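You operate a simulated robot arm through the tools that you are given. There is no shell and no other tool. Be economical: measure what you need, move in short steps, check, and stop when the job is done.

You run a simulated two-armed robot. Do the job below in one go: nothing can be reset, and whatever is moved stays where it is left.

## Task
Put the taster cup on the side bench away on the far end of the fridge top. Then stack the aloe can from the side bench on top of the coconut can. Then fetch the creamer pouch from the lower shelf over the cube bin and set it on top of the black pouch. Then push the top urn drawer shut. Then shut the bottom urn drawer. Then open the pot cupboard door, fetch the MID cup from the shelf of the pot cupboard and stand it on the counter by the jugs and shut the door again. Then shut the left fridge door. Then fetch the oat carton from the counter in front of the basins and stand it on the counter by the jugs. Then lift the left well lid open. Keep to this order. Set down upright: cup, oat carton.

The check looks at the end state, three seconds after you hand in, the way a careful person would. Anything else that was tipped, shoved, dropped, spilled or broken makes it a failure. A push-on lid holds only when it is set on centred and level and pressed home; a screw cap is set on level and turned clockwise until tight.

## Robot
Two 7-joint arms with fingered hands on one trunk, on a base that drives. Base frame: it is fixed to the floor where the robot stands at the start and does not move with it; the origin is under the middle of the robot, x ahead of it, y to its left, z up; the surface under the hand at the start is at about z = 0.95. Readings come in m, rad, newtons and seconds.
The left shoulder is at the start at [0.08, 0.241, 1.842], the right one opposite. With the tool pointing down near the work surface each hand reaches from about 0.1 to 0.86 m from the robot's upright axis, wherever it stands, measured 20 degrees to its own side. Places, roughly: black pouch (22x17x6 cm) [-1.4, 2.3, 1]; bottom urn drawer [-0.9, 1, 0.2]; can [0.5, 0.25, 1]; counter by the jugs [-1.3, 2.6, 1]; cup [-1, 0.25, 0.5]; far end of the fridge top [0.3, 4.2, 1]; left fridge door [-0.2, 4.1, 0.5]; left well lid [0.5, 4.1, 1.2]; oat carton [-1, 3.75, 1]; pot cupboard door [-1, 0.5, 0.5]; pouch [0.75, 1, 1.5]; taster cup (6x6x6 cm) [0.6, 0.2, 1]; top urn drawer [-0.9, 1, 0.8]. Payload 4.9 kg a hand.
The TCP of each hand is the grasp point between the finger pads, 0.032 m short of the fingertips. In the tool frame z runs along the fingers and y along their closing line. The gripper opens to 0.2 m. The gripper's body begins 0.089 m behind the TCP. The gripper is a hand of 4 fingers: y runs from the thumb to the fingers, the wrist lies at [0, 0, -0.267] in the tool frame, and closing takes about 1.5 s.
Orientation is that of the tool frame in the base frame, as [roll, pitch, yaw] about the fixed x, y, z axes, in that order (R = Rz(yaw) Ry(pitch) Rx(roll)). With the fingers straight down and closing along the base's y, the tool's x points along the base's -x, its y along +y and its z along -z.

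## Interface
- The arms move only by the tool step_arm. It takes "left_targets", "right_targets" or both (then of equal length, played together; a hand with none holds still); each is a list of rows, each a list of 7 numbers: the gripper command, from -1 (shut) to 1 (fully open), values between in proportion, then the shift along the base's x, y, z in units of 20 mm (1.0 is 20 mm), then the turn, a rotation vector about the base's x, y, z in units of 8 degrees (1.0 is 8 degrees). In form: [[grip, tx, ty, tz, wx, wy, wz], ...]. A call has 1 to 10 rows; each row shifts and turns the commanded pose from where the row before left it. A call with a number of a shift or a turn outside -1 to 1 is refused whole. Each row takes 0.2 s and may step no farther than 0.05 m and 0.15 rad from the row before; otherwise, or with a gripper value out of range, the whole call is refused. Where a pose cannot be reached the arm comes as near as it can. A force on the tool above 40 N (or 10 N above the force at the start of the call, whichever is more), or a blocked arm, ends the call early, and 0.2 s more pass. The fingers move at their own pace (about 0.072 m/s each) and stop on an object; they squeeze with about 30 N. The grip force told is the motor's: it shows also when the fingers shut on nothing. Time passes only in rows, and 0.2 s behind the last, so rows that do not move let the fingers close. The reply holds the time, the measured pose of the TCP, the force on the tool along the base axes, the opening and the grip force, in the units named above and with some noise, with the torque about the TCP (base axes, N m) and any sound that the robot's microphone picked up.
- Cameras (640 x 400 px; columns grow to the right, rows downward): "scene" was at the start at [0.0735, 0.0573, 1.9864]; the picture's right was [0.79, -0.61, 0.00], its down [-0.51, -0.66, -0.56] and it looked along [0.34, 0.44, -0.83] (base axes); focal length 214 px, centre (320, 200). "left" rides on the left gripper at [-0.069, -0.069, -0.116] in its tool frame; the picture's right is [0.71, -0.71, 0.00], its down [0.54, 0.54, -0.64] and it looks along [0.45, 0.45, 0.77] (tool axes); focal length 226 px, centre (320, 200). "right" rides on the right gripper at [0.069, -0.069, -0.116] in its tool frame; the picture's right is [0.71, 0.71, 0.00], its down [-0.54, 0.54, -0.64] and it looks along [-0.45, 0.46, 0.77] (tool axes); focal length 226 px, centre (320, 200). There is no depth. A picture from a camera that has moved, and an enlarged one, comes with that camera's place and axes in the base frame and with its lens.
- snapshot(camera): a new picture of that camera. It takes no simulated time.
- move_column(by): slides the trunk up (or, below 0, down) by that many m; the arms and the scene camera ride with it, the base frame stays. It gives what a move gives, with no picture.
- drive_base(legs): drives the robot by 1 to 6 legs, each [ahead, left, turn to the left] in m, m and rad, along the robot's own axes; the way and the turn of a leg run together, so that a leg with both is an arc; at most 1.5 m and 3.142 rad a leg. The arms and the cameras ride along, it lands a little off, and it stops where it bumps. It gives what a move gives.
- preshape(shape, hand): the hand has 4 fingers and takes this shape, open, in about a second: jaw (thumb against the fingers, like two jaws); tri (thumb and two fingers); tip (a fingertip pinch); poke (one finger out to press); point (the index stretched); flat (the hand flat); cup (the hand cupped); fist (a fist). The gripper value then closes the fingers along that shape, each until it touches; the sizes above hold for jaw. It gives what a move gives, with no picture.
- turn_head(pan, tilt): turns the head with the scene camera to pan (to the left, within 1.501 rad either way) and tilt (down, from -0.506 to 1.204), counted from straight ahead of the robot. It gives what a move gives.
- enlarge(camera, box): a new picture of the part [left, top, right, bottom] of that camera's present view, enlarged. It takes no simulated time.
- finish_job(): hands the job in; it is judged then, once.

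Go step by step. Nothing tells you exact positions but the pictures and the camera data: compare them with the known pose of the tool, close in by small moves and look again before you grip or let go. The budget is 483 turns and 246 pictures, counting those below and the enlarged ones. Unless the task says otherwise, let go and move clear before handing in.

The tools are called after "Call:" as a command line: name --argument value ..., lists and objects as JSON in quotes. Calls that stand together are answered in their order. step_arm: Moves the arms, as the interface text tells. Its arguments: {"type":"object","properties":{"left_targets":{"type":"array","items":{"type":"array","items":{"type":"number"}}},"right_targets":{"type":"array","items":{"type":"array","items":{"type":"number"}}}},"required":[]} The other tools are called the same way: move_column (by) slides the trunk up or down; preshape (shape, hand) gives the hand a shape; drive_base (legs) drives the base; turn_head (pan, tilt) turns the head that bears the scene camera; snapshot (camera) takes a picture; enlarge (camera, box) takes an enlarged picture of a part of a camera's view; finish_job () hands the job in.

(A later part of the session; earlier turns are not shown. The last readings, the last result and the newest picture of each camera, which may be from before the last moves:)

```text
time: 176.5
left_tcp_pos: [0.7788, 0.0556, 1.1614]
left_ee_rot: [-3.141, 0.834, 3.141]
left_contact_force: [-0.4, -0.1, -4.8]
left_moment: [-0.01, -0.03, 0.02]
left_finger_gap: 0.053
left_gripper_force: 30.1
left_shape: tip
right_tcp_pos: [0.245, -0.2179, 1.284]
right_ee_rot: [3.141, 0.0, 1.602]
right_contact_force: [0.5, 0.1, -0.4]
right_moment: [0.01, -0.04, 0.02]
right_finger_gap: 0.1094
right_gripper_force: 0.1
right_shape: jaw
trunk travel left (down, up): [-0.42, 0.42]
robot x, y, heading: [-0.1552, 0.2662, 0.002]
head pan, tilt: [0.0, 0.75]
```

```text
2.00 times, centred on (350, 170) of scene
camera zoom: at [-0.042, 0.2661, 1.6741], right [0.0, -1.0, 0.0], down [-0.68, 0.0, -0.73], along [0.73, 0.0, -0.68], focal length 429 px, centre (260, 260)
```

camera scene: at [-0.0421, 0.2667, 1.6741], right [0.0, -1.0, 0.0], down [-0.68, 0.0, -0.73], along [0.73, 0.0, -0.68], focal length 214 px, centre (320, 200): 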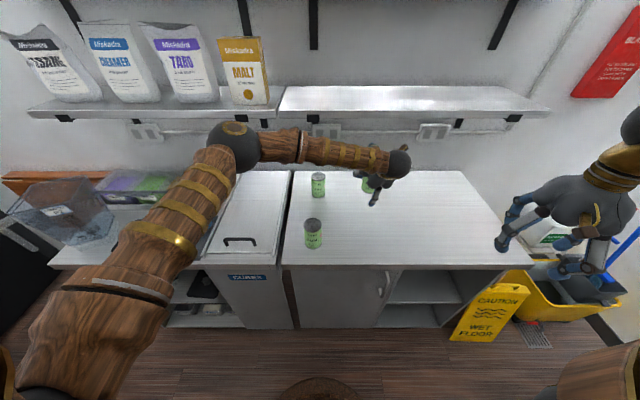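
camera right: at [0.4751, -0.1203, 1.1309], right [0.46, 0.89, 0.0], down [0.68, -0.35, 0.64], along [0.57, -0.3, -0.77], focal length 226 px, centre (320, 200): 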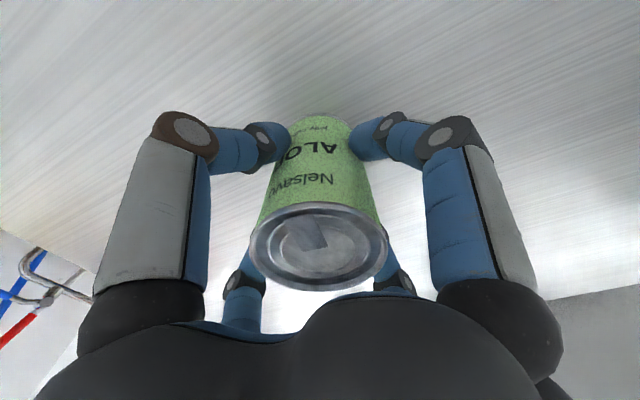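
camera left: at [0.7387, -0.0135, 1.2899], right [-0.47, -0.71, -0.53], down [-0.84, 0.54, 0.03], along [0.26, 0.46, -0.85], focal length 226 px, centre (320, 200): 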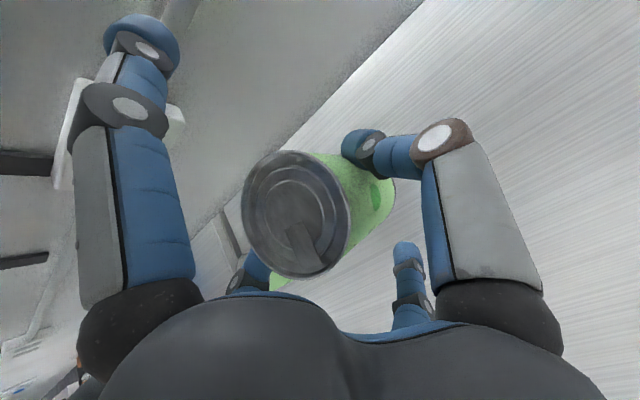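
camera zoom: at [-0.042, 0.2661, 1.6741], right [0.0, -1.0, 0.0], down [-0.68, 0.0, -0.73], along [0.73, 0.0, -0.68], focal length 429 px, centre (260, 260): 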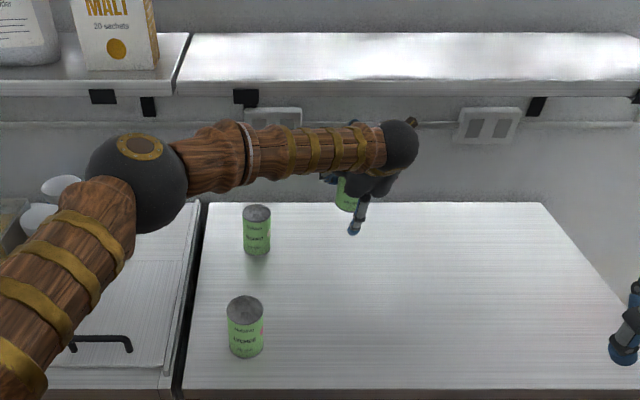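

Call:
enlarge --camera "scene" --box '[325, 110, 415, 200]'

Call:
enlarge --camera "left" --box '[200, 110, 440, 300]'

Call:
snapshot --camera "right"

```text
4.44 times, centred on (370, 155) of scene
camera zoom: at [-0.042, 0.2661, 1.6741], right [0.0, -1.0, 0.0], down [-0.68, 0.0, -0.73], along [0.73, 0.0, -0.68], focal length 953 px, centre (98, 400)
```

zoom: 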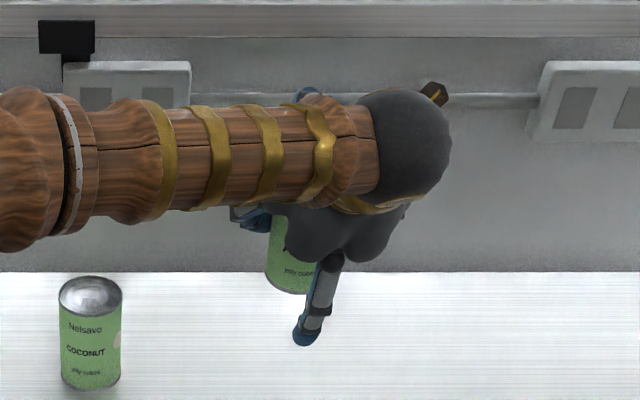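

```text
2.11 times, centred on (320, 205) of left
camera zoom: at [0.7387, -0.0135, 1.2899], right [-0.47, -0.71, -0.53], down [-0.84, 0.54, 0.03], along [0.26, 0.46, -0.85], focal length 476 px, centre (320, 190)
```

zoom: 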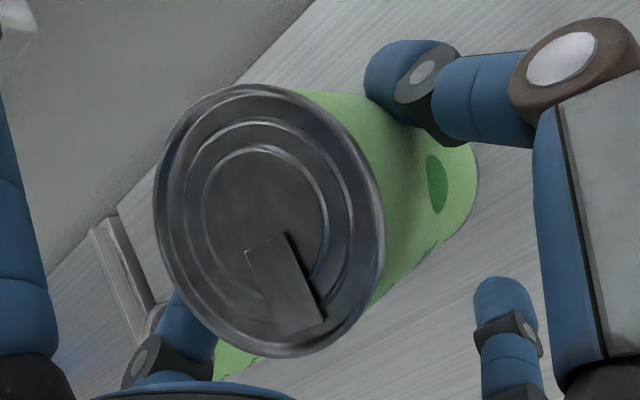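

```text
171 pictures are left
camera right: at [0.1735, -0.1492, 1.3999], right [0.68, 0.73, 0.0], down [0.56, -0.52, 0.64], along [0.47, -0.44, -0.77], focal length 226 px, centre (320, 200)
```

right: 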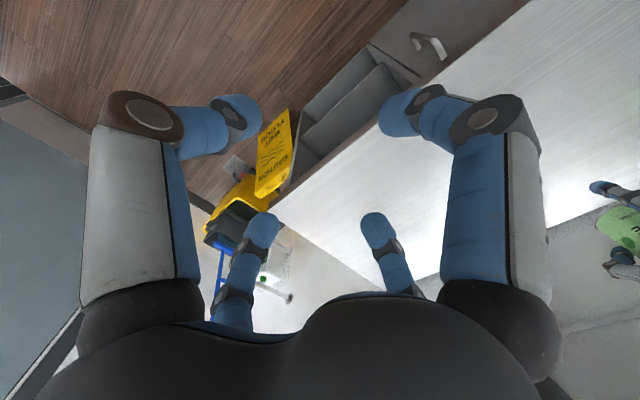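

The can hangs upright. Now I slide it sideways over the coconut can.

Call:
step_arm --left_targets '[[-1, 0.05, 1, 0, 0, 0, 0], [-1, 0.05, 1, 0, 0, 0, 0], [-1, 0.05, 1, 0, 0, 0, 0], [-1, 0.05, 1, 0, 0, 0, 0], [-1, 0.05, 1, 0, 0, 0, 0], [-1, 0.05, 1, 0, 0, 0, 0], [-1, 0.05, 1, 0, 0, 0, 0], [-1, 0.05, 1, 0, 0, 0, 0]]'

Call:
snapshot --camera "left"

Call:
enlarge --camera "scene" --box '[260, 90, 400, 220]'

```text
time: 178.3
left_tcp_pos: [0.7885, 0.2185, 1.1636]
left_ee_rot: [-3.139, 0.837, -3.14]
left_contact_force: [-1.0, -0.6, -5.2]
left_moment: [-0.01, 0.01, -0.03]
left_finger_gap: 0.0533
left_gripper_force: 30.0
left_shape: tip
right_tcp_pos: [0.2438, -0.2161, 1.283]
right_ee_rot: [3.141, 0.001, 1.601]
right_contact_force: [1.2, -0.1, -0.3]
right_moment: [0.03, 0.0, -0.02]
right_finger_gap: 0.1098
right_gripper_force: 0.1
right_shape: jaw
trunk travel left (down, up): [-0.42, 0.42]
robot x, y, heading: [-0.1554, 0.2671, -0.002]
head pan, tilt: [0.0, 0.75]
```

```text
170 pictures are left
camera left: at [0.7484, 0.1485, 1.2917], right [-0.47, -0.71, -0.52], down [-0.84, 0.54, 0.03], along [0.26, 0.45, -0.85], focal length 226 px, centre (320, 200)
```

left: 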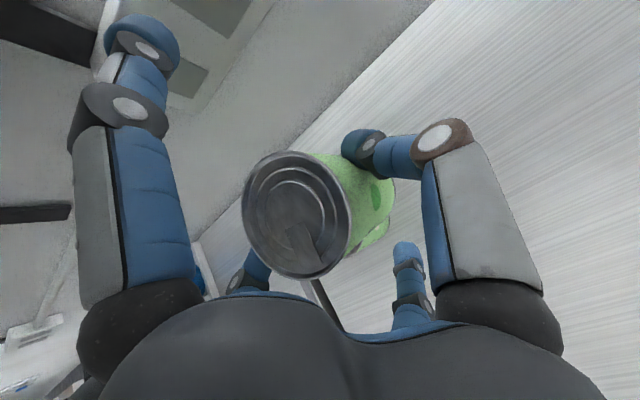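

```text
3.08 times, centred on (330, 155) of scene
camera zoom: at [-0.0423, 0.2684, 1.6741], right [0.0, -1.0, 0.0], down [-0.68, 0.0, -0.73], along [0.73, 0.0, -0.68], focal length 660 px, centre (289, 338)
```

zoom: 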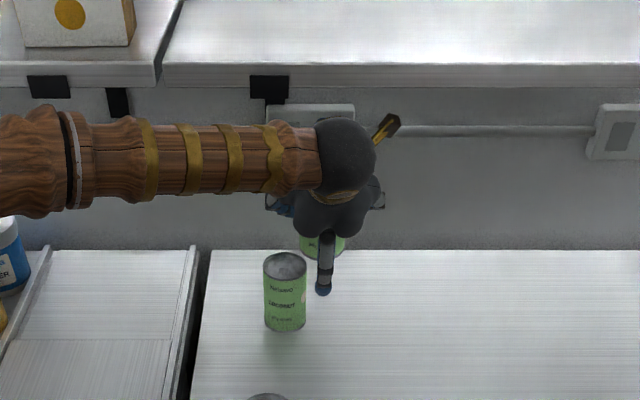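

Call:
step_arm --left_targets '[[-1, 0.1, 1, 0, 0, 0, 0], [-1, 0.05, 1, 0, 0, 0, 0], [-1, 0, 0.8, 0, 0, 0, 0], [-1, 0, 0, 0, 0, 0, 0]]'

Call:
enlarge --camera "left" --box '[200, 110, 440, 300]'

Call:
enlarge --camera "scene" --box '[270, 110, 370, 210]'

```text
time: 179.3
left_tcp_pos: [0.7901, 0.2724, 1.1622]
left_ee_rot: [3.14, 0.84, -3.141]
left_contact_force: [-0.3, 0.2, -4.6]
left_moment: [0.0, -0.02, 0.02]
left_finger_gap: 0.0534
left_gripper_force: 30.0
left_shape: tip
right_tcp_pos: [0.2436, -0.2172, 1.283]
right_ee_rot: [-3.14, 0.002, 1.603]
right_contact_force: [0.4, -0.2, -0.8]
right_moment: [0.01, -0.03, -0.01]
right_finger_gap: 0.1095
right_gripper_force: 0.0
right_shape: jaw
trunk travel left (down, up): [-0.42, 0.42]
robot x, y, heading: [-0.1562, 0.2631, 0.0]
head pan, tilt: [0.0, 0.75]
```

```text
2.11 times, centred on (320, 205) of left
camera zoom: at [0.7503, 0.2032, 1.2902], right [-0.47, -0.71, -0.53], down [-0.84, 0.54, 0.03], along [0.26, 0.46, -0.85], focal length 476 px, centre (320, 190)
```

zoom: 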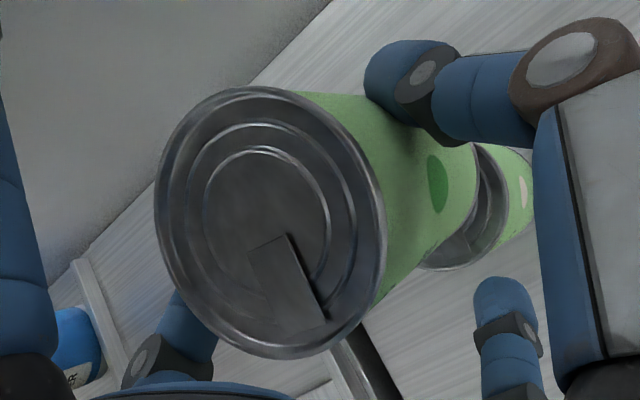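

```text
4.00 times, centred on (320, 160) of scene
camera zoom: at [-0.0424, 0.2663, 1.6741], right [0.0, -1.0, 0.0], down [-0.68, 0.0, -0.73], along [0.73, 0.0, -0.68], focal length 858 px, centre (320, 360)
```

zoom: 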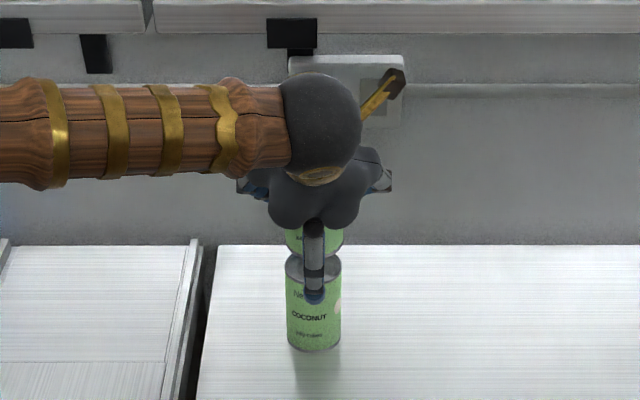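

Both cameras agree that the cans are aligned. I lower in small steps.

Call:
step_arm --left_targets '[[-1, 0, 0.05, -0.6, 0, 0, 0], [-1, 0, 0, -0.6, 0, 0, 0], [-1, 0, 0, -0.3, 0, 0, 0]]'

Call:
enlarge --camera "scene" --box '[270, 110, 370, 210]'

Call:
enlarge --camera "left" --box '[200, 110, 440, 300]'

```text
time: 180.1
left_tcp_pos: [0.789, 0.2733, 1.1343]
left_ee_rot: [3.141, 0.84, 3.141]
left_contact_force: [0.9, -0.4, -0.2]
left_moment: [-0.03, 0.01, 0.01]
left_finger_gap: 0.0533
left_gripper_force: 30.3
left_shape: tip
right_tcp_pos: [0.2437, -0.2166, 1.2843]
right_ee_rot: [-3.14, 0.001, 1.602]
right_contact_force: [-0.2, -0.7, 0.1]
right_moment: [0.03, 0.0, 0.0]
right_finger_gap: 0.1094
right_gripper_force: 0.1
right_shape: jaw
trunk travel left (down, up): [-0.42, 0.42]
robot x, y, heading: [-0.1566, 0.2672, -0.005]
head pan, tilt: [0.0, 0.75]
```

```text
4.00 times, centred on (320, 160) of scene
camera zoom: at [-0.0433, 0.2669, 1.6743], right [0.0, -1.0, 0.0], down [-0.68, 0.0, -0.73], along [0.73, 0.0, -0.68], focal length 858 px, centre (320, 360)
```

zoom: 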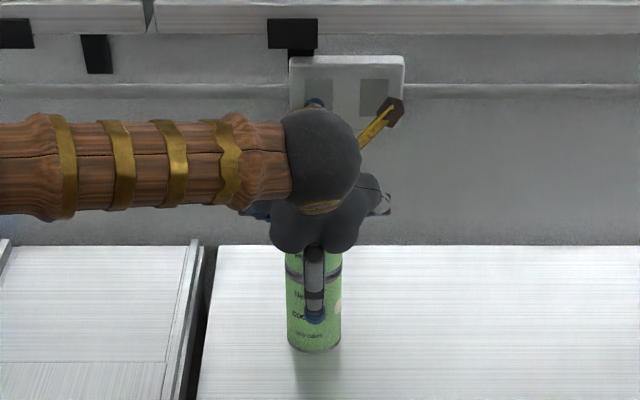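

```text
2.11 times, centred on (320, 205) of left
camera zoom: at [0.7487, 0.2035, 1.2619], right [-0.47, -0.71, -0.53], down [-0.84, 0.54, 0.03], along [0.27, 0.45, -0.85], focal length 476 px, centre (320, 190)
```

zoom: 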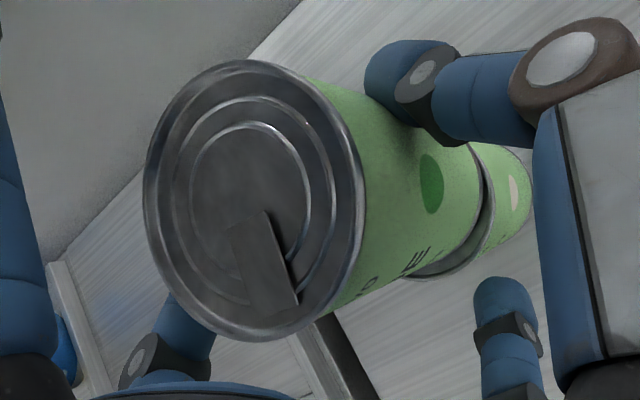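

Call:
enlarge --camera "left" --box '[360, 160, 460, 260]'

Call:
enlarge --camera "scene" --box '[300, 160, 340, 200]'

```text
4.00 times, centred on (410, 210) of left
camera zoom: at [0.7487, 0.2035, 1.2619], right [-0.47, -0.71, -0.53], down [-0.84, 0.54, 0.03], along [0.27, 0.45, -0.85], focal length 904 px, centre (-40, 160)
```

zoom: 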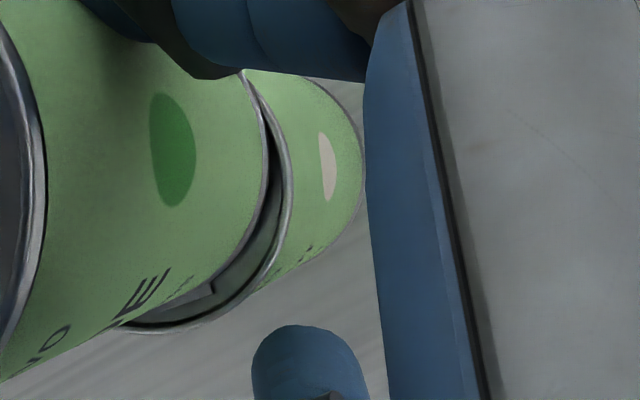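

```text
10.00 times, centred on (320, 180) of scene
camera zoom: at [-0.0433, 0.2669, 1.6743], right [0.0, -1.0, 0.0], down [-0.68, 0.0, -0.73], along [0.73, 0.0, -0.68], focal length 2145 px, centre (320, 400)
```

zoom: 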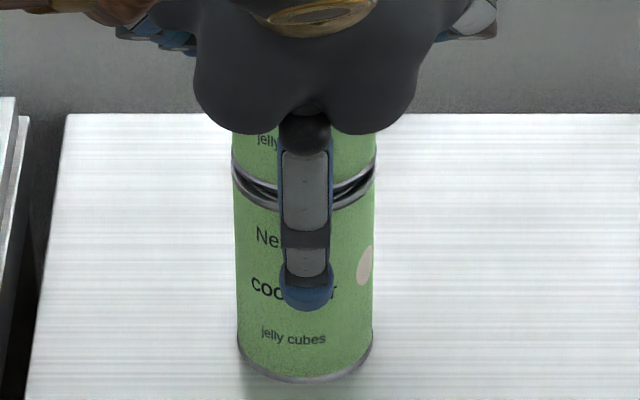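

The aloe stands nearly upright on the coconut but about 1 cm too far back. I lift slightly, shift and set down again.

Call:
step_arm --left_targets '[[-1, 0, 0, 0.4, 0, 0, 0], [-1, 0, 0, 0.1, 0, 0, 0], [-1, -0.4, 0, 0, 0, 0, 0]]'

Call:
enlarge --camera "scene" --box '[300, 160, 340, 200]'

Call:
enlarge --camera "left" --box '[200, 110, 440, 300]'

```text
time: 180.9
left_tcp_pos: [0.7804, 0.2731, 1.1417]
left_ee_rot: [-3.14, 0.837, -3.14]
left_contact_force: [0.5, 0.0, -5.6]
left_moment: [-0.02, 0.0, 0.0]
left_finger_gap: 0.0534
left_gripper_force: 29.9
left_shape: tip
right_tcp_pos: [0.2425, -0.2165, 1.2839]
right_ee_rot: [-3.14, 0.002, 1.602]
right_contact_force: [0.0, 0.1, 0.0]
right_moment: [0.0, 0.02, 0.0]
right_finger_gap: 0.1095
right_gripper_force: 0.0
right_shape: jaw
trunk travel left (down, up): [-0.42, 0.42]
robot x, y, heading: [-0.1561, 0.2631, 0.004]
head pan, tilt: [0.0, 0.75]
```

```text
10.00 times, centred on (320, 180) of scene
camera zoom: at [-0.0428, 0.2673, 1.6741], right [0.0, -1.0, 0.0], down [-0.68, 0.0, -0.73], along [0.73, 0.0, -0.68], focal length 2145 px, centre (320, 400)
```

zoom: 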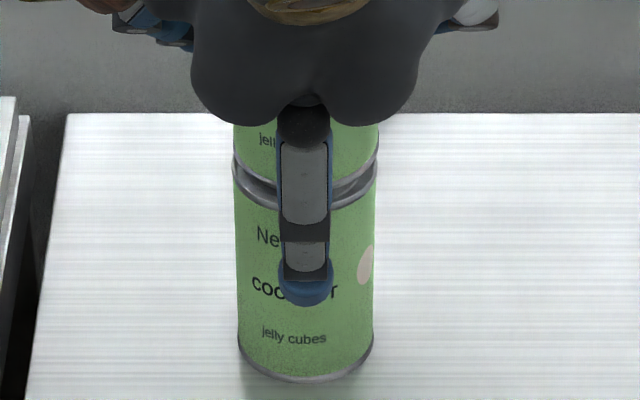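

```text
2.11 times, centred on (320, 205) of left
camera zoom: at [0.7411, 0.2041, 1.2714], right [-0.47, -0.71, -0.53], down [-0.84, 0.54, 0.03], along [0.26, 0.45, -0.85], focal length 476 px, centre (320, 190)
```

zoom: 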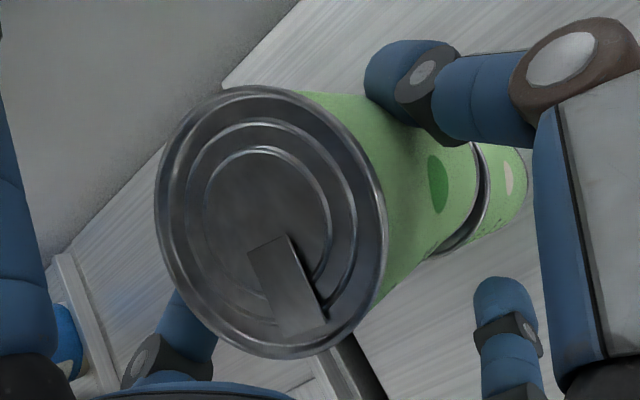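

Call:
step_arm --left_targets '[[-1, -0.1, 0, -0.3, 0, 0, 0], [-1, 0, 0, -0.15, 0, 0, 0]]'

Call:
enlarge --camera "scene" --box '[300, 160, 340, 200]'

Call:
enlarge --camera "left" --box '[200, 110, 440, 300]'

```text
time: 181.5
left_tcp_pos: [0.7787, 0.2725, 1.1346]
left_ee_rot: [-3.14, 0.839, -3.139]
left_contact_force: [0.8, 0.0, 0.0]
left_moment: [-0.02, 0.02, 0.06]
left_finger_gap: 0.0533
left_gripper_force: 30.2
left_shape: tip
right_tcp_pos: [0.2428, -0.2149, 1.2847]
right_ee_rot: [3.14, 0.002, 1.602]
right_contact_force: [-0.9, -0.2, 0.7]
right_moment: [0.01, -0.03, -0.03]
right_finger_gap: 0.1095
right_gripper_force: 0.0
right_shape: jaw
trunk travel left (down, up): [-0.42, 0.42]
robot x, y, heading: [-0.1556, 0.2659, -0.001]
head pan, tilt: [0.0, 0.75]
```

```text
10.00 times, centred on (320, 180) of scene
camera zoom: at [-0.0431, 0.2669, 1.6743], right [0.0, -1.0, 0.0], down [-0.68, 0.0, -0.73], along [0.73, 0.0, -0.68], focal length 2145 px, centre (320, 400)
```

zoom: 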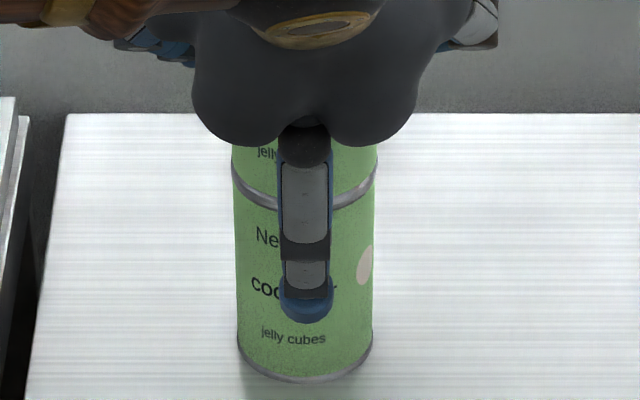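

```text
2.11 times, centred on (320, 205) of left
camera zoom: at [0.7391, 0.2036, 1.2629], right [-0.47, -0.71, -0.53], down [-0.84, 0.54, 0.03], along [0.27, 0.45, -0.85], focal length 476 px, centre (320, 190)
```

zoom: 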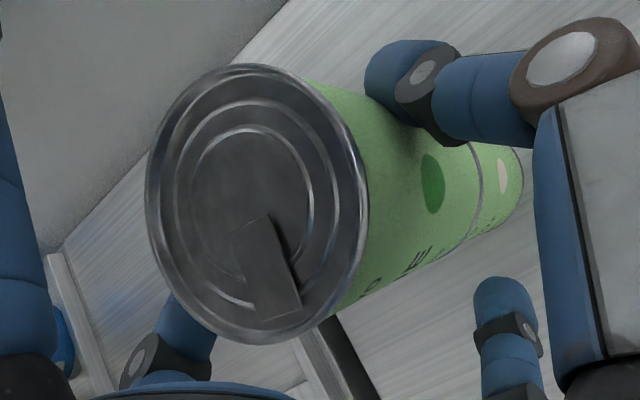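

Rims coincide now and the weight is carried. Release and withdraw along the tool axis.

Call:
step_arm --left_targets '[[-0.6, 0, 0, 0, 0, 0, 0], [-0.4, 0, 0, 0, 0, 0, 0], [-0.2, 0, 0, 0, 0, 0, 0], [0, 0, 0, 0, 0, 0, 0], [0.2, 0, 0, 0, 0, 0, 0], [0.2, 0, 0, 0, 0, 0, 0]]'

Call:
enlarge --camera "left" --box '[120, 60, 480, 300]'

```text
time: 182.9
left_tcp_pos: [0.7782, 0.2735, 1.1346]
left_ee_rot: [-3.141, 0.838, -3.139]
left_contact_force: [1.0, -0.2, 0.0]
left_moment: [-0.02, -0.02, -0.01]
left_finger_gap: 0.1192
left_gripper_force: 0.0
left_shape: tip
right_tcp_pos: [0.2438, -0.2168, 1.2836]
right_ee_rot: [-3.141, 0.001, 1.603]
right_contact_force: [0.1, -0.2, 0.1]
right_moment: [-0.03, -0.07, 0.02]
right_finger_gap: 0.1096
right_gripper_force: 0.1
right_shape: jaw
trunk travel left (down, up): [-0.42, 0.42]
robot x, y, heading: [-0.1587, 0.2681, -0.0]
head pan, tilt: [0.0, 0.75]
```

```text
1.67 times, centred on (300, 180) of left
camera zoom: at [0.7389, 0.2038, 1.2627], right [-0.47, -0.71, -0.53], down [-0.84, 0.54, 0.03], along [0.26, 0.45, -0.85], focal length 377 px, centre (353, 233)
```

zoom: 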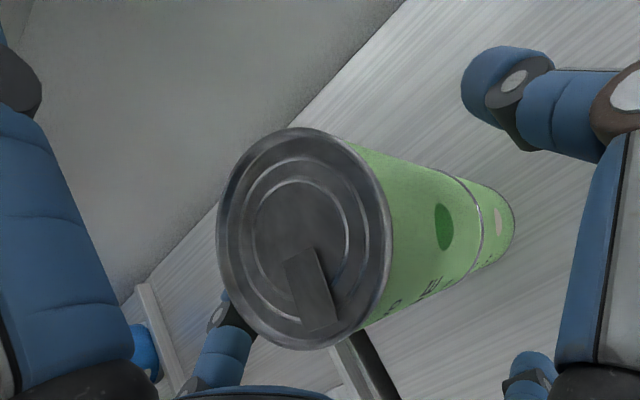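

Call:
step_arm --left_targets '[[0.4, 0, 0, 0, 0, 0, 0], [0.4, 0, 0, 0, 0, 0, 0], [0.4, -0.6, 0, 0.54, 0, 0, 0], [0.4, -0.74, 0, 0.67, 0, 0, 0], [0.4, -0.74, 0, 0.67, 0, 0, 0], [0.4, -0.74, 0, 0.67, 0, 0, 0], [0.4, -0.74, 0, 0.67, 0, 0, 0], [0.4, -0.74, 0, 0.67, 0, 0, 0], [0.4, -0.74, 0, 0.67, 0, 0, 0], [0.4, -0.74, 0, 0.67, 0, 0, 0]]'

Call:
step_arm --left_targets '[[0.4, -1, 0, 0.5, 0, 0, 0], [0.4, -1, 0, 0.5, 0, 0, 0], [0.4, -1, 0, 0.5, 0, 0, 0], [0.4, -1, 0, 0.5, 0, 0, 0], [0.4, -1, 0, 0.3, 0, 0, 0], [0.4, -1, 0, 0, 0, 0, 0], [0.4, -1, 0, 0, 0, 0, 0]]'

Call:
snapshot --camera "scene"

```text
time: 185.1
left_tcp_pos: [0.6634, 0.2734, 1.2394]
left_ee_rot: [3.141, 0.837, -3.141]
left_contact_force: [-0.8, -0.3, 0.2]
left_moment: [0.01, -0.04, -0.02]
left_finger_gap: 0.1395
left_gripper_force: 0.0
left_shape: tip
right_tcp_pos: [0.2431, -0.2161, 1.2846]
right_ee_rot: [3.142, 0.001, 1.602]
right_contact_force: [0.2, 0.5, -0.6]
right_moment: [-0.01, -0.08, 0.02]
right_finger_gap: 0.1094
right_gripper_force: 0.0
right_shape: jaw
trunk travel left (down, up): [-0.42, 0.42]
robot x, y, heading: [-0.1537, 0.268, -0.003]
head pan, tilt: [0.0, 0.75]
```

```text
time: 186.7
left_tcp_pos: [0.5221, 0.2741, 1.2875]
left_ee_rot: [-3.141, 0.838, -3.139]
left_contact_force: [0.2, 0.2, 0.2]
left_moment: [0.04, -0.02, 0.01]
left_finger_gap: 0.1392
left_gripper_force: 0.1
left_shape: tip
right_tcp_pos: [0.2421, -0.2172, 1.2843]
right_ee_rot: [3.139, 0.002, 1.603]
right_contact_force: [-0.6, -0.4, -0.5]
right_moment: [0.0, 0.0, -0.04]
right_finger_gap: 0.1095
right_gripper_force: 0.1
right_shape: jaw
trunk travel left (down, up): [-0.42, 0.42]
robot x, y, heading: [-0.1555, 0.2643, -0.0]
head pan, tilt: [0.0, 0.75]
```

```text
157 pictures are left
camera scene: at [-0.0447, 0.2669, 1.6743], right [0.0, -1.0, 0.0], down [-0.68, 0.0, -0.73], along [0.73, 0.0, -0.68], focal length 214 px, centre (320, 200)
```

scene: 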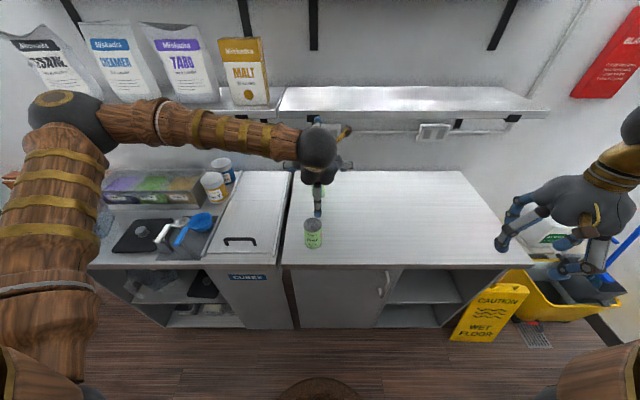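

The stack stands. Next the creamer pouch: I retract the left hand, raise the trunk and shift left to y≈1.0 for a good look.

Call:
step_arm --left_targets '[[0.4, -1, 0.5, 0.3, 0, 0, 0], [0.4, -1, 0.5, 0.3, 0, 0, 0], [0.4, -1, 0.5, 0.3, 0, 0, 0], [0.4, -1, 0.5, 0.3, 0, 0, 0], [0.4, -1, 0.5, 0.3, 0, 0, 0], [0.4, -1, 0.5, 0.3, 0, 0, 0], [0.4, -0.5, 0.5, 0.3, 0, 0, 0]]'

Call:
move_column --by 0.2

Call:
drive_base --legs '[[0, 0.6, 0]]'

Call:
turn_head --pan 0.2 --tilt 0.3

Call:
snapshot --camera "scene"

```text
time: 188.3
left_tcp_pos: [0.3929, 0.343, 1.3282]
left_ee_rot: [3.14, 0.837, -3.14]
left_contact_force: [-0.2, -0.1, 0.8]
left_moment: [-0.01, 0.03, -0.01]
left_finger_gap: 0.1394
left_gripper_force: 0.1
left_shape: tip
right_tcp_pos: [0.2438, -0.2161, 1.2852]
right_ee_rot: [-3.14, 0.001, 1.602]
right_contact_force: [0.6, 0.6, 0.4]
right_moment: [-0.01, 0.0, 0.03]
right_finger_gap: 0.1095
right_gripper_force: 0.0
right_shape: jaw
trunk travel left (down, up): [-0.42, 0.42]
robot x, y, heading: [-0.1579, 0.2684, -0.001]
head pan, tilt: [0.0, 0.75]
```

```text
time: 190.5
left_tcp_pos: [0.3938, 0.3421, 1.5263]
left_ee_rot: [-3.141, 0.837, -3.14]
left_contact_force: [1.0, 0.3, 0.2]
left_moment: [-0.01, 0.0, 0.0]
left_finger_gap: 0.1394
left_gripper_force: 0.0
left_shape: tip
right_tcp_pos: [0.2433, -0.2162, 1.4843]
right_ee_rot: [-3.141, 0.002, 1.604]
right_contact_force: [0.1, 0.0, 0.4]
right_moment: [0.01, 0.02, 0.03]
right_finger_gap: 0.1097
right_gripper_force: 0.1
right_shape: jaw
trunk travel left (down, up): [-0.62, 0.22]
robot x, y, heading: [-0.1563, 0.2645, 0.003]
head pan, tilt: [0.0, 0.75]
```

```text
time: 193.8
left_tcp_pos: [0.3981, 0.9257, 1.5274]
left_ee_rot: [3.14, 0.839, 3.128]
left_contact_force: [0.8, -0.6, 0.4]
left_moment: [0.01, 0.06, 0.02]
left_finger_gap: 0.1394
left_gripper_force: 0.0
left_shape: tip
right_tcp_pos: [0.2414, 0.3693, 1.4836]
right_ee_rot: [-3.142, -0.001, 1.592]
right_contact_force: [0.0, -0.8, -0.3]
right_moment: [0.06, 0.0, 0.0]
right_finger_gap: 0.1095
right_gripper_force: 0.1
right_shape: jaw
trunk travel left (down, up): [-0.62, 0.22]
robot x, y, heading: [-0.1527, 0.8605, -0.016]
head pan, tilt: [0.0, 0.75]
```

```text
time: 194.7
left_tcp_pos: [0.3977, 0.9289, 1.5263]
left_ee_rot: [-3.138, 0.837, 3.131]
left_contact_force: [0.5, 0.0, 0.2]
left_moment: [-0.03, 0.02, -0.01]
left_finger_gap: 0.1393
left_gripper_force: 0.0
left_shape: tip
right_tcp_pos: [0.2405, 0.3725, 1.4841]
right_ee_rot: [3.142, 0.002, 1.59]
right_contact_force: [-0.1, 0.0, -0.1]
right_moment: [-0.02, 0.0, -0.01]
right_finger_gap: 0.1093
right_gripper_force: 0.0
right_shape: jaw
trunk travel left (down, up): [-0.62, 0.22]
robot x, y, heading: [-0.1491, 0.8619, -0.012]
head pan, tilt: [0.201, 0.3]
```

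```text
156 pictures are left
camera scene: at [-0.0311, 0.8779, 1.9145], right [0.19, -0.98, 0.0], down [-0.29, -0.06, -0.95], along [0.94, 0.18, -0.3], focal length 214 px, centre (320, 200)
```

scene: 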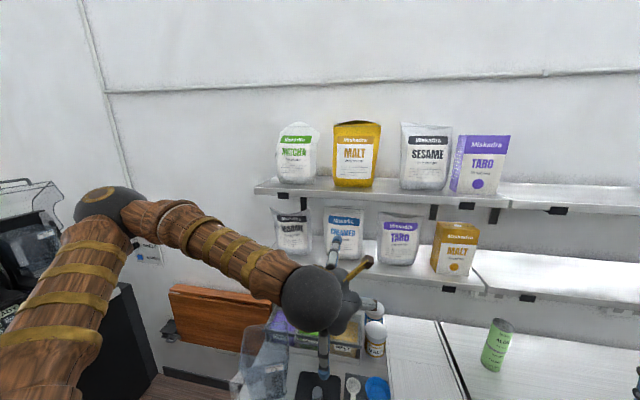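

Call:
enlarge --camera "scene" --box '[250, 170, 450, 300]'

Call:
enlarge --camera "right" --box '[0, 0, 640, 400]'

```text
3.08 times, centred on (350, 235) of scene
camera zoom: at [-0.0311, 0.8779, 1.9145], right [0.19, -0.98, 0.0], down [-0.29, -0.06, -0.95], along [0.94, 0.18, -0.3], focal length 660 px, centre (228, 92)
```

zoom: 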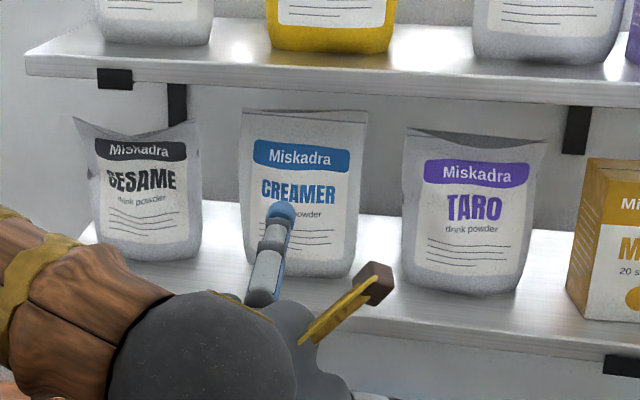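

```text
1.00 times, centred on (320, 200) of right (not enlarged: the box is as wide or as high as the picture)
camera zoom: at [0.1707, 0.4412, 1.6007], right [0.69, 0.72, 0.0], down [0.55, -0.53, 0.64], along [0.46, -0.45, -0.77], focal length 226 px, centre (320, 200)
```

zoom: 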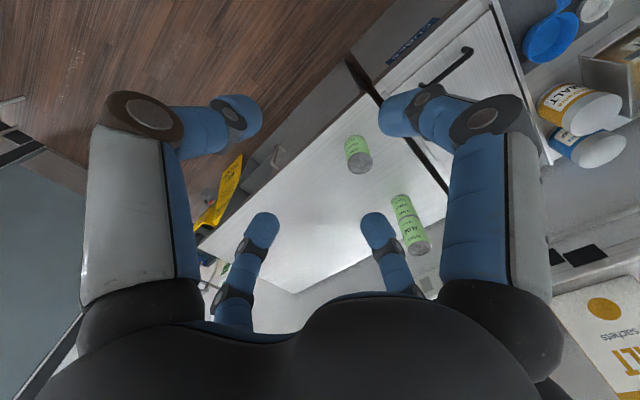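

I need stereo on the creamer pouch, so I move the trunk up a bit and look again.

Call:
move_column --by 0.2

Call:
enlarge --camera "scene" --box '[250, 200, 450, 330]'

```text
time: 196.9
left_tcp_pos: [0.397, 0.9287, 1.7275]
left_ee_rot: [3.141, 0.837, 3.131]
left_contact_force: [0.0, 0.1, -0.1]
left_moment: [0.0, 0.01, 0.0]
left_finger_gap: 0.1393
left_gripper_force: 0.1
left_shape: tip
right_tcp_pos: [0.2409, 0.371, 1.6843]
right_ee_rot: [3.14, 0.001, 1.588]
right_contact_force: [0.3, 0.5, -0.5]
right_moment: [0.04, 0.02, 0.02]
right_finger_gap: 0.1098
right_gripper_force: 0.1
right_shape: jaw
trunk travel left (down, up): [-0.82, 0.02]
robot x, y, heading: [-0.1539, 0.8608, -0.006]
head pan, tilt: [0.201, 0.3]
```

```text
3.08 times, centred on (350, 265) of scene
camera zoom: at [-0.0311, 0.8773, 2.1145], right [0.19, -0.98, 0.0], down [-0.29, -0.06, -0.96], along [0.94, 0.18, -0.3], focal length 660 px, centre (228, 0)
```

zoom: 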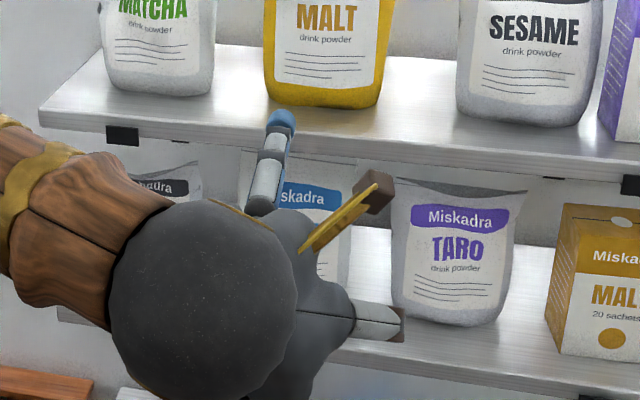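

Creamer estimate: bottom front x≈0.745, centre (0.775, 0.93), z from 1.415 to 1.63; gaps of ~5 cm on both sides. I'll approach with the tilted tip pinch from the front.

Call:
move_column --by -0.16

Call:
step_arm --left_targets '[[0.7, 1, 0, -0.15, 0, 0, 0], [0.7, 1, 0, -0.15, 0, 0, 0], [0.7, 1, 0, -0.15, 0, 0, 0], [0.7, 1, 0, -0.15, 0, 0, 0], [0.7, 1, 0, -0.15, 0, 0, 0], [0.7, 1, 0, -0.15, 0, 0, 0], [0.7, 1, 0, -0.15, 0, 0, 0], [0.7, 1, 0, -0.15, 0, 0, 0], [0.7, 1, 0, -0.15, 0, 0, 0]]'

Call:
snapshot --camera "scene"

Call:
snapshot --camera "left"

```text
time: 198.7
left_tcp_pos: [0.398, 0.9289, 1.567]
left_ee_rot: [3.142, 0.837, 3.132]
left_contact_force: [-0.4, -0.2, 0.1]
left_moment: [0.03, 0.0, -0.03]
left_finger_gap: 0.1395
left_gripper_force: 0.1
left_shape: tip
right_tcp_pos: [0.2408, 0.3713, 1.5237]
right_ee_rot: [-3.141, 0.002, 1.589]
right_contact_force: [0.0, -0.5, -0.1]
right_moment: [0.01, -0.03, 0.01]
right_finger_gap: 0.1095
right_gripper_force: 0.0
right_shape: jaw
trunk travel left (down, up): [-0.66, 0.18]
robot x, y, heading: [-0.1518, 0.8639, -0.009]
head pan, tilt: [0.201, 0.3]
```

```text
time: 200.7
left_tcp_pos: [0.5796, 0.9288, 1.5387]
left_ee_rot: [-3.141, 0.835, 3.131]
left_contact_force: [-0.6, -0.5, 0.4]
left_moment: [-0.01, 0.01, -0.01]
left_finger_gap: 0.1696
left_gripper_force: 0.0
left_shape: tip
right_tcp_pos: [0.2416, 0.3715, 1.5239]
right_ee_rot: [-3.141, 0.002, 1.591]
right_contact_force: [-0.7, 1.0, 0.3]
right_moment: [-0.02, 0.03, 0.0]
right_finger_gap: 0.1097
right_gripper_force: 0.1
right_shape: jaw
trunk travel left (down, up): [-0.66, 0.18]
robot x, y, heading: [-0.1524, 0.857, -0.012]
head pan, tilt: [0.201, 0.3]
```

```text
152 pictures are left
camera scene: at [-0.0297, 0.8771, 1.9545], right [0.19, -0.98, 0.0], down [-0.29, -0.06, -0.95], along [0.94, 0.18, -0.3], focal length 214 px, centre (320, 200)
```

scene: 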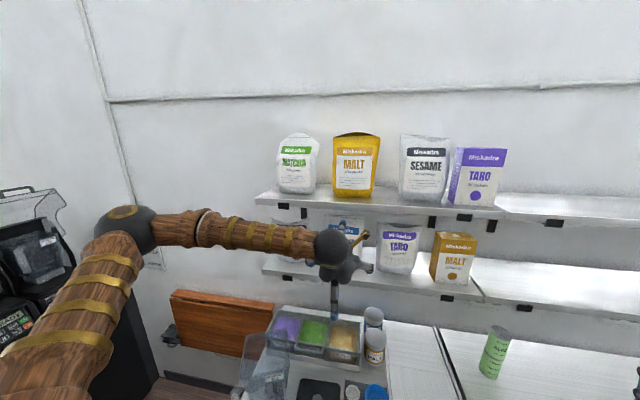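

```text
151 pictures are left
camera left: at [0.5394, 0.8601, 1.6678], right [-0.48, -0.7, -0.52], down [-0.83, 0.55, 0.03], along [0.27, 0.45, -0.85], focal length 226 px, centre (320, 200)
```

left: 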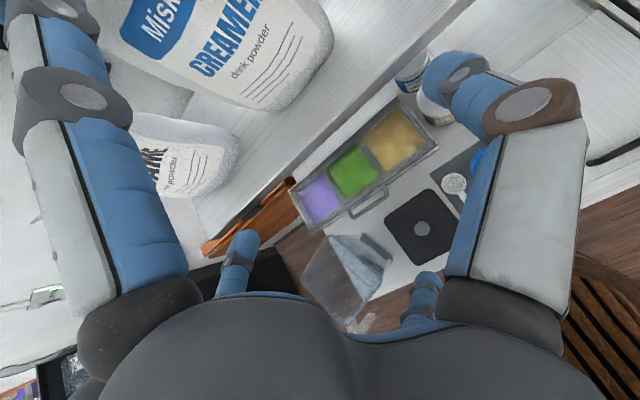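

Call:
step_arm --left_targets '[[0.7, 1, 0, 0, 0, 0, 0], [0.7, 1, 0, 0, 0, 0, 0], [0.7, 1, 0, 0, 0, 0, 0], [0.7, 1, 0, 0, 0, 0, 0], [0.7, 1, 0, 0, 0, 0, 0]]'

Call:
snapshot --camera "left"

Call:
enlarge --camera "scene" --box '[260, 180, 440, 310]'

```text
time: 201.9
left_tcp_pos: [0.6808, 0.9276, 1.5409]
left_ee_rot: [3.14, 0.838, 3.129]
left_contact_force: [-0.1, 0.3, -0.6]
left_moment: [0.02, 0.04, 0.0]
left_finger_gap: 0.1696
left_gripper_force: 0.0
left_shape: tip
right_tcp_pos: [0.2416, 0.3715, 1.5241]
right_ee_rot: [-3.141, 0.002, 1.59]
right_contact_force: [0.2, 0.1, -0.8]
right_moment: [0.02, 0.0, 0.01]
right_finger_gap: 0.1093
right_gripper_force: 0.0
right_shape: jaw
trunk travel left (down, up): [-0.66, 0.18]
robot x, y, heading: [-0.1525, 0.8595, -0.013]
head pan, tilt: [0.201, 0.3]
```

```text
150 pictures are left
camera left: at [0.6409, 0.8603, 1.6685], right [-0.48, -0.7, -0.53], down [-0.83, 0.55, 0.03], along [0.27, 0.45, -0.85], focal length 226 px, centre (320, 200)
```

left: 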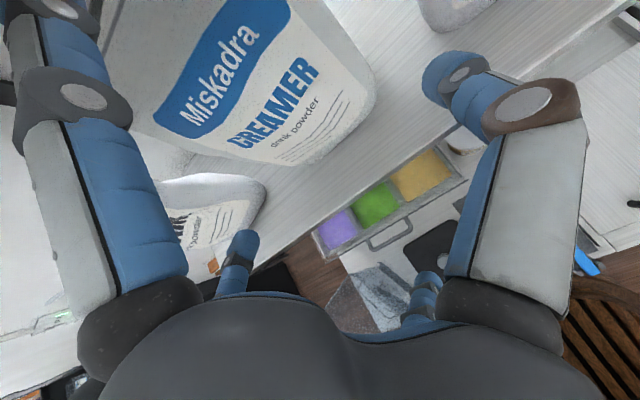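

```text
3.08 times, centred on (350, 245) of scene
camera zoom: at [-0.0296, 0.8767, 1.9545], right [0.19, -0.98, 0.0], down [-0.29, -0.06, -0.95], along [0.94, 0.18, -0.3], focal length 660 px, centre (228, 62)
```

zoom: 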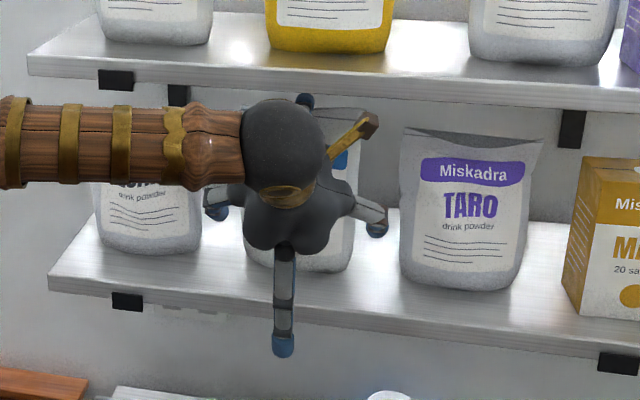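

Call:
step_arm --left_targets '[[0.7, 1, 0, 0, 0, 0, 0], [0.7, 1, 0, 0, 0, 0, 0], [0.7, 1, 0, 0, 0, 0, 0], [0.7, 1, 0, 0, 0, 0, 0], [0.7, 0.9, 0, 0, 0, 0, 0]]'

Call:
snapshot --camera "left"

Call:
enlarge --camera "scene" --box '[260, 180, 440, 310]'

```text
time: 202.8
left_tcp_pos: [0.736, 0.9264, 1.5385]
left_ee_rot: [3.136, 0.837, 3.118]
left_contact_force: [-0.4, -0.2, -0.9]
left_moment: [-0.03, 0.0, -0.02]
left_finger_gap: 0.17
left_gripper_force: 0.0
left_shape: tip
right_tcp_pos: [0.2375, 0.3733, 1.5262]
right_ee_rot: [3.139, 0.002, 1.592]
right_contact_force: [0.5, 0.9, 0.7]
right_moment: [-0.02, -0.03, 0.04]
right_finger_gap: 0.1092
right_gripper_force: 0.1
right_shape: jaw
trunk travel left (down, up): [-0.66, 0.18]
robot x, y, heading: [-0.1552, 0.858, -0.013]
head pan, tilt: [0.201, 0.3]
stopped in row 4 (left hand): the force on the tool passed its limit at 72 N (the readings are from after the stop); the commanded pose is now the measured one
```

```text
148 pictures are left
camera left: at [0.6957, 0.8583, 1.6672], right [-0.49, -0.7, -0.53], down [-0.83, 0.56, 0.03], along [0.27, 0.45, -0.85], focal length 226 px, centre (320, 200)
```

left: 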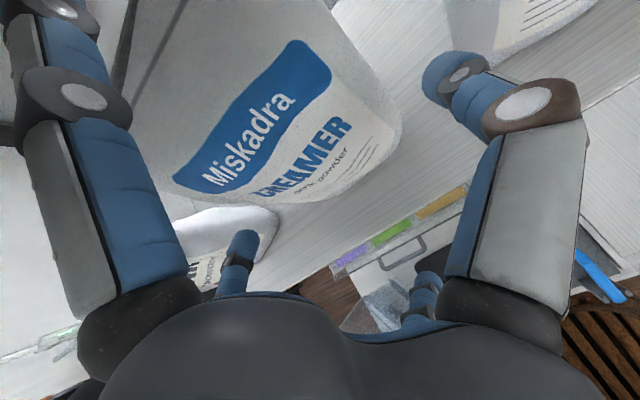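

```text
3.08 times, centred on (350, 245) of scene
camera zoom: at [-0.0365, 0.8786, 1.955], right [0.19, -0.98, 0.0], down [-0.29, -0.06, -0.96], along [0.94, 0.18, -0.29], focal length 660 px, centre (228, 62)
```

zoom: 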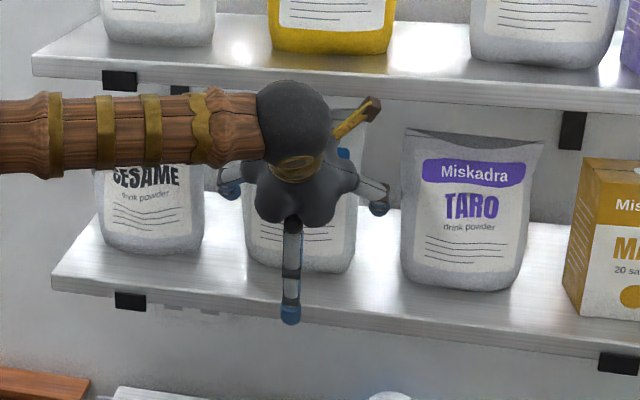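

The left hand's camera mount struck the upper shelf's front edge; the pouch has not moved. The right hand carries its camera on the other side, so I'll use that one. Withdraw first.

Call:
step_arm --left_targets '[[0.7, -1, 0, -0.1, 0, 0, 0], [0.7, -1, 0, 0, 0, 0, 0], [0.7, -1, 0, 0, 0, 0, 0], [0.7, -1, 0, 0, 0, 0, 0], [0.7, -1, 0, 0, 0, 0, 0], [0.7, -1, 0, 0, 0, 0, 0], [0.7, -1, 0, 0, 0, 0, 0], [0.7, -1, 0, 0, 0, 0, 0], [0.7, -1, 0, 0, 0, 0, 0], [0.7, -1, 0, 0, 0, 0, 0]]'

Call:
step_arm --left_targets '[[0.7, -1, 0.5, 0, 0, 1, 0], [0.7, -1, 0.5, 0, 0, 1, 0], [0.7, -1, 0.5, 0, 0, 1, 0], [0.7, -1, 0.5, 0, 0, 1, 0], [0.7, -1, 0.5, 0, 0, 1, 0], [0.7, -1, 0.5, 0, 0, 1, 0], [0.7, 0, 0.5, 0, 0, 0, 0]]'

Call:
preshape --hand "left" --shape "jaw"

Call:
snapshot --camera "scene"

```text
time: 205.0
left_tcp_pos: [0.5395, 0.9251, 1.5372]
left_ee_rot: [3.136, 0.833, 3.119]
left_contact_force: [0.5, -0.7, 0.4]
left_moment: [0.0, -0.04, 0.01]
left_finger_gap: 0.1697
left_gripper_force: 0.1
left_shape: tip
right_tcp_pos: [0.2402, 0.3716, 1.5247]
right_ee_rot: [-3.141, 0.002, 1.591]
right_contact_force: [0.1, -0.4, -0.3]
right_moment: [0.0, 0.0, -0.03]
right_finger_gap: 0.1095
right_gripper_force: 0.1
right_shape: jaw
trunk travel left (down, up): [-0.66, 0.18]
robot x, y, heading: [-0.1527, 0.8555, -0.009]
head pan, tilt: [0.201, 0.3]
```

```text
time: 206.6
left_tcp_pos: [0.4202, 0.9969, 1.5335]
left_ee_rot: [-3.13, -0.006, 3.125]
left_contact_force: [-0.6, 0.3, 0.0]
left_moment: [0.0, -0.03, 0.02]
left_finger_gap: 0.1697
left_gripper_force: 0.1
left_shape: tip
right_tcp_pos: [0.2419, 0.3737, 1.5246]
right_ee_rot: [3.141, 0.002, 1.592]
right_contact_force: [-0.5, 0.5, -0.6]
right_moment: [0.01, -0.02, 0.01]
right_finger_gap: 0.1096
right_gripper_force: 0.0
right_shape: jaw
trunk travel left (down, up): [-0.66, 0.18]
robot x, y, heading: [-0.1585, 0.8567, -0.011]
head pan, tilt: [0.201, 0.3]
```

```text
time: 207.5
left_tcp_pos: [0.4192, 0.9975, 1.536]
left_ee_rot: [-3.131, -0.005, 3.126]
left_contact_force: [-0.1, -0.5, 0.9]
left_moment: [0.02, -0.05, 0.0]
left_finger_gap: 0.1998
left_gripper_force: 0.2
left_shape: jaw
right_tcp_pos: [0.2412, 0.3723, 1.5249]
right_ee_rot: [3.141, 0.001, 1.592]
right_contact_force: [-0.6, -0.3, 0.9]
right_moment: [0.01, 0.02, 0.03]
right_finger_gap: 0.1095
right_gripper_force: 0.1
right_shape: jaw
trunk travel left (down, up): [-0.66, 0.18]
robot x, y, heading: [-0.1538, 0.8593, -0.012]
head pan, tilt: [0.201, 0.3]
```

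```text
146 pictures are left
camera scene: at [-0.0314, 0.8774, 1.9546], right [0.19, -0.98, 0.0], down [-0.29, -0.06, -0.96], along [0.94, 0.18, -0.3], focal length 214 px, centre (320, 200)
```

scene: 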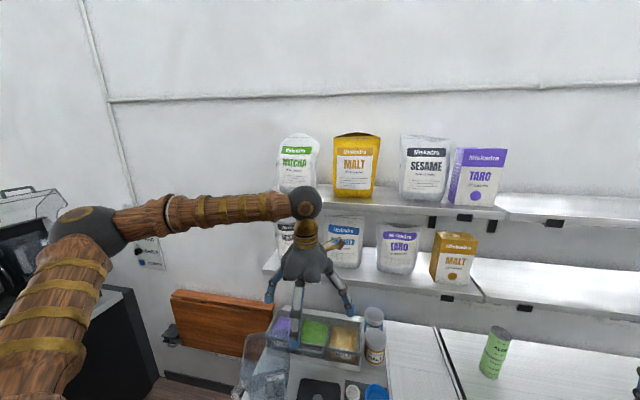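

Call:
step_arm --left_targets '[[0.5, -0.6, 1, 0, 0, 0, 0.6], [0.5, -0.6, 1, 0, 0, 0, 0.6], [0.5, -0.6, 1, 0, 0, 0, 0.6], [0.5, -0.6, 1, 0, 0, 0, 0.6], [0.5, -0.6, 1, 0, 0, 0, 0.6], [0.5, -0.6, 1, 0, 0, 0, 0.6], [0.5, -0.6, 1, 0, 0, 0, 0.6], [0.5, -0.6, 1, 0, 0, 0, 0.6]]'

Call:
preshape --hand "right" --shape "tip"

Call:
drive_base --legs '[[0, 0.15, 0.012]]'

Call:
step_arm --right_targets '[[0.7, 0.5, 1, 0, 0, 0, 1], [0.7, 0.5, 1, 0, 0, 0, 1], [0.7, 0.5, 1, 0, 0, 0, 1], [0.7, 0.5, 1, 0, 0, 0, 1], [0.7, 0.5, 1, 0, 0, 0, 1], [0.7, 0.5, 1, 0, 0, 0, 1], [0.7, 0.5, 1, 0, 0, 0, 1], [0.7, 0.5, 1, 0, 0, 0, 1], [0.7, 0.5, 1, 0, 0, 0, 1], [0.7, 0.5, 1, 0, 0, 0, 1]]'

```text
time: 209.3
left_tcp_pos: [0.323, 1.1569, 1.5332]
left_ee_rot: [-3.127, -0.006, -2.487]
left_contact_force: [-0.9, 0.8, -0.5]
left_moment: [0.0, -0.02, 0.01]
left_finger_gap: 0.1503
left_gripper_force: 0.1
left_shape: jaw
right_tcp_pos: [0.2393, 0.3742, 1.525]
right_ee_rot: [-3.141, 0.002, 1.592]
right_contact_force: [0.0, 0.4, 1.0]
right_moment: [0.0, -0.04, 0.04]
right_finger_gap: 0.1096
right_gripper_force: 0.1
right_shape: jaw
trunk travel left (down, up): [-0.66, 0.18]
robot x, y, heading: [-0.1555, 0.8578, -0.012]
head pan, tilt: [0.201, 0.3]
```

```text
time: 210.2
left_tcp_pos: [0.3248, 1.1568, 1.5327]
left_ee_rot: [-3.128, -0.004, -2.489]
left_contact_force: [0.2, 0.4, 0.3]
left_moment: [-0.03, 0.04, -0.01]
left_finger_gap: 0.1506
left_gripper_force: 0.1
left_shape: jaw
right_tcp_pos: [0.2419, 0.371, 1.5238]
right_ee_rot: [3.141, 0.003, 1.591]
right_contact_force: [-0.1, -0.6, -0.4]
right_moment: [0.0, 0.01, 0.02]
right_finger_gap: 0.2
right_gripper_force: 0.0
right_shape: tip
trunk travel left (down, up): [-0.66, 0.18]
robot x, y, heading: [-0.1541, 0.859, -0.011]
head pan, tilt: [0.201, 0.3]
```

```text
time: 211.6
left_tcp_pos: [0.3224, 1.303, 1.5338]
left_ee_rot: [-3.133, -0.001, -2.475]
left_contact_force: [1.1, -0.2, 0.3]
left_moment: [0.08, 0.02, 0.0]
left_finger_gap: 0.1504
left_gripper_force: 0.0
left_shape: jaw
right_tcp_pos: [0.2486, 0.5171, 1.5216]
right_ee_rot: [3.142, -0.002, 1.606]
right_contact_force: [-1.0, 0.0, -0.1]
right_moment: [0.08, 0.02, -0.04]
right_finger_gap: 0.1998
right_gripper_force: 0.1
right_shape: tip
trunk travel left (down, up): [-0.66, 0.18]
robot x, y, heading: [-0.1525, 1.0046, 0.01]
head pan, tilt: [0.201, 0.3]
```

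```text
time: 213.8
left_tcp_pos: [0.3226, 1.3087, 1.5308]
left_ee_rot: [-3.128, -0.006, -2.475]
left_contact_force: [0.5, 0.0, -0.4]
left_moment: [0.01, 0.04, 0.01]
left_finger_gap: 0.1504
left_gripper_force: 0.1
left_shape: jaw
right_tcp_pos: [0.2874, 0.8121, 1.5314]
right_ee_rot: [-3.141, 0.002, 2.999]
right_contact_force: [-0.2, 0.3, -0.5]
right_moment: [0.01, 0.01, 0.0]
right_finger_gap: 0.1702
right_gripper_force: 0.2
right_shape: tip
right hand out of reach, approached as far as the arm can: row 7, 8, 9, 10
trunk travel left (down, up): [-0.66, 0.18]
robot x, y, heading: [-0.1514, 1.0052, 0.0]
head pan, tilt: [0.201, 0.3]
```

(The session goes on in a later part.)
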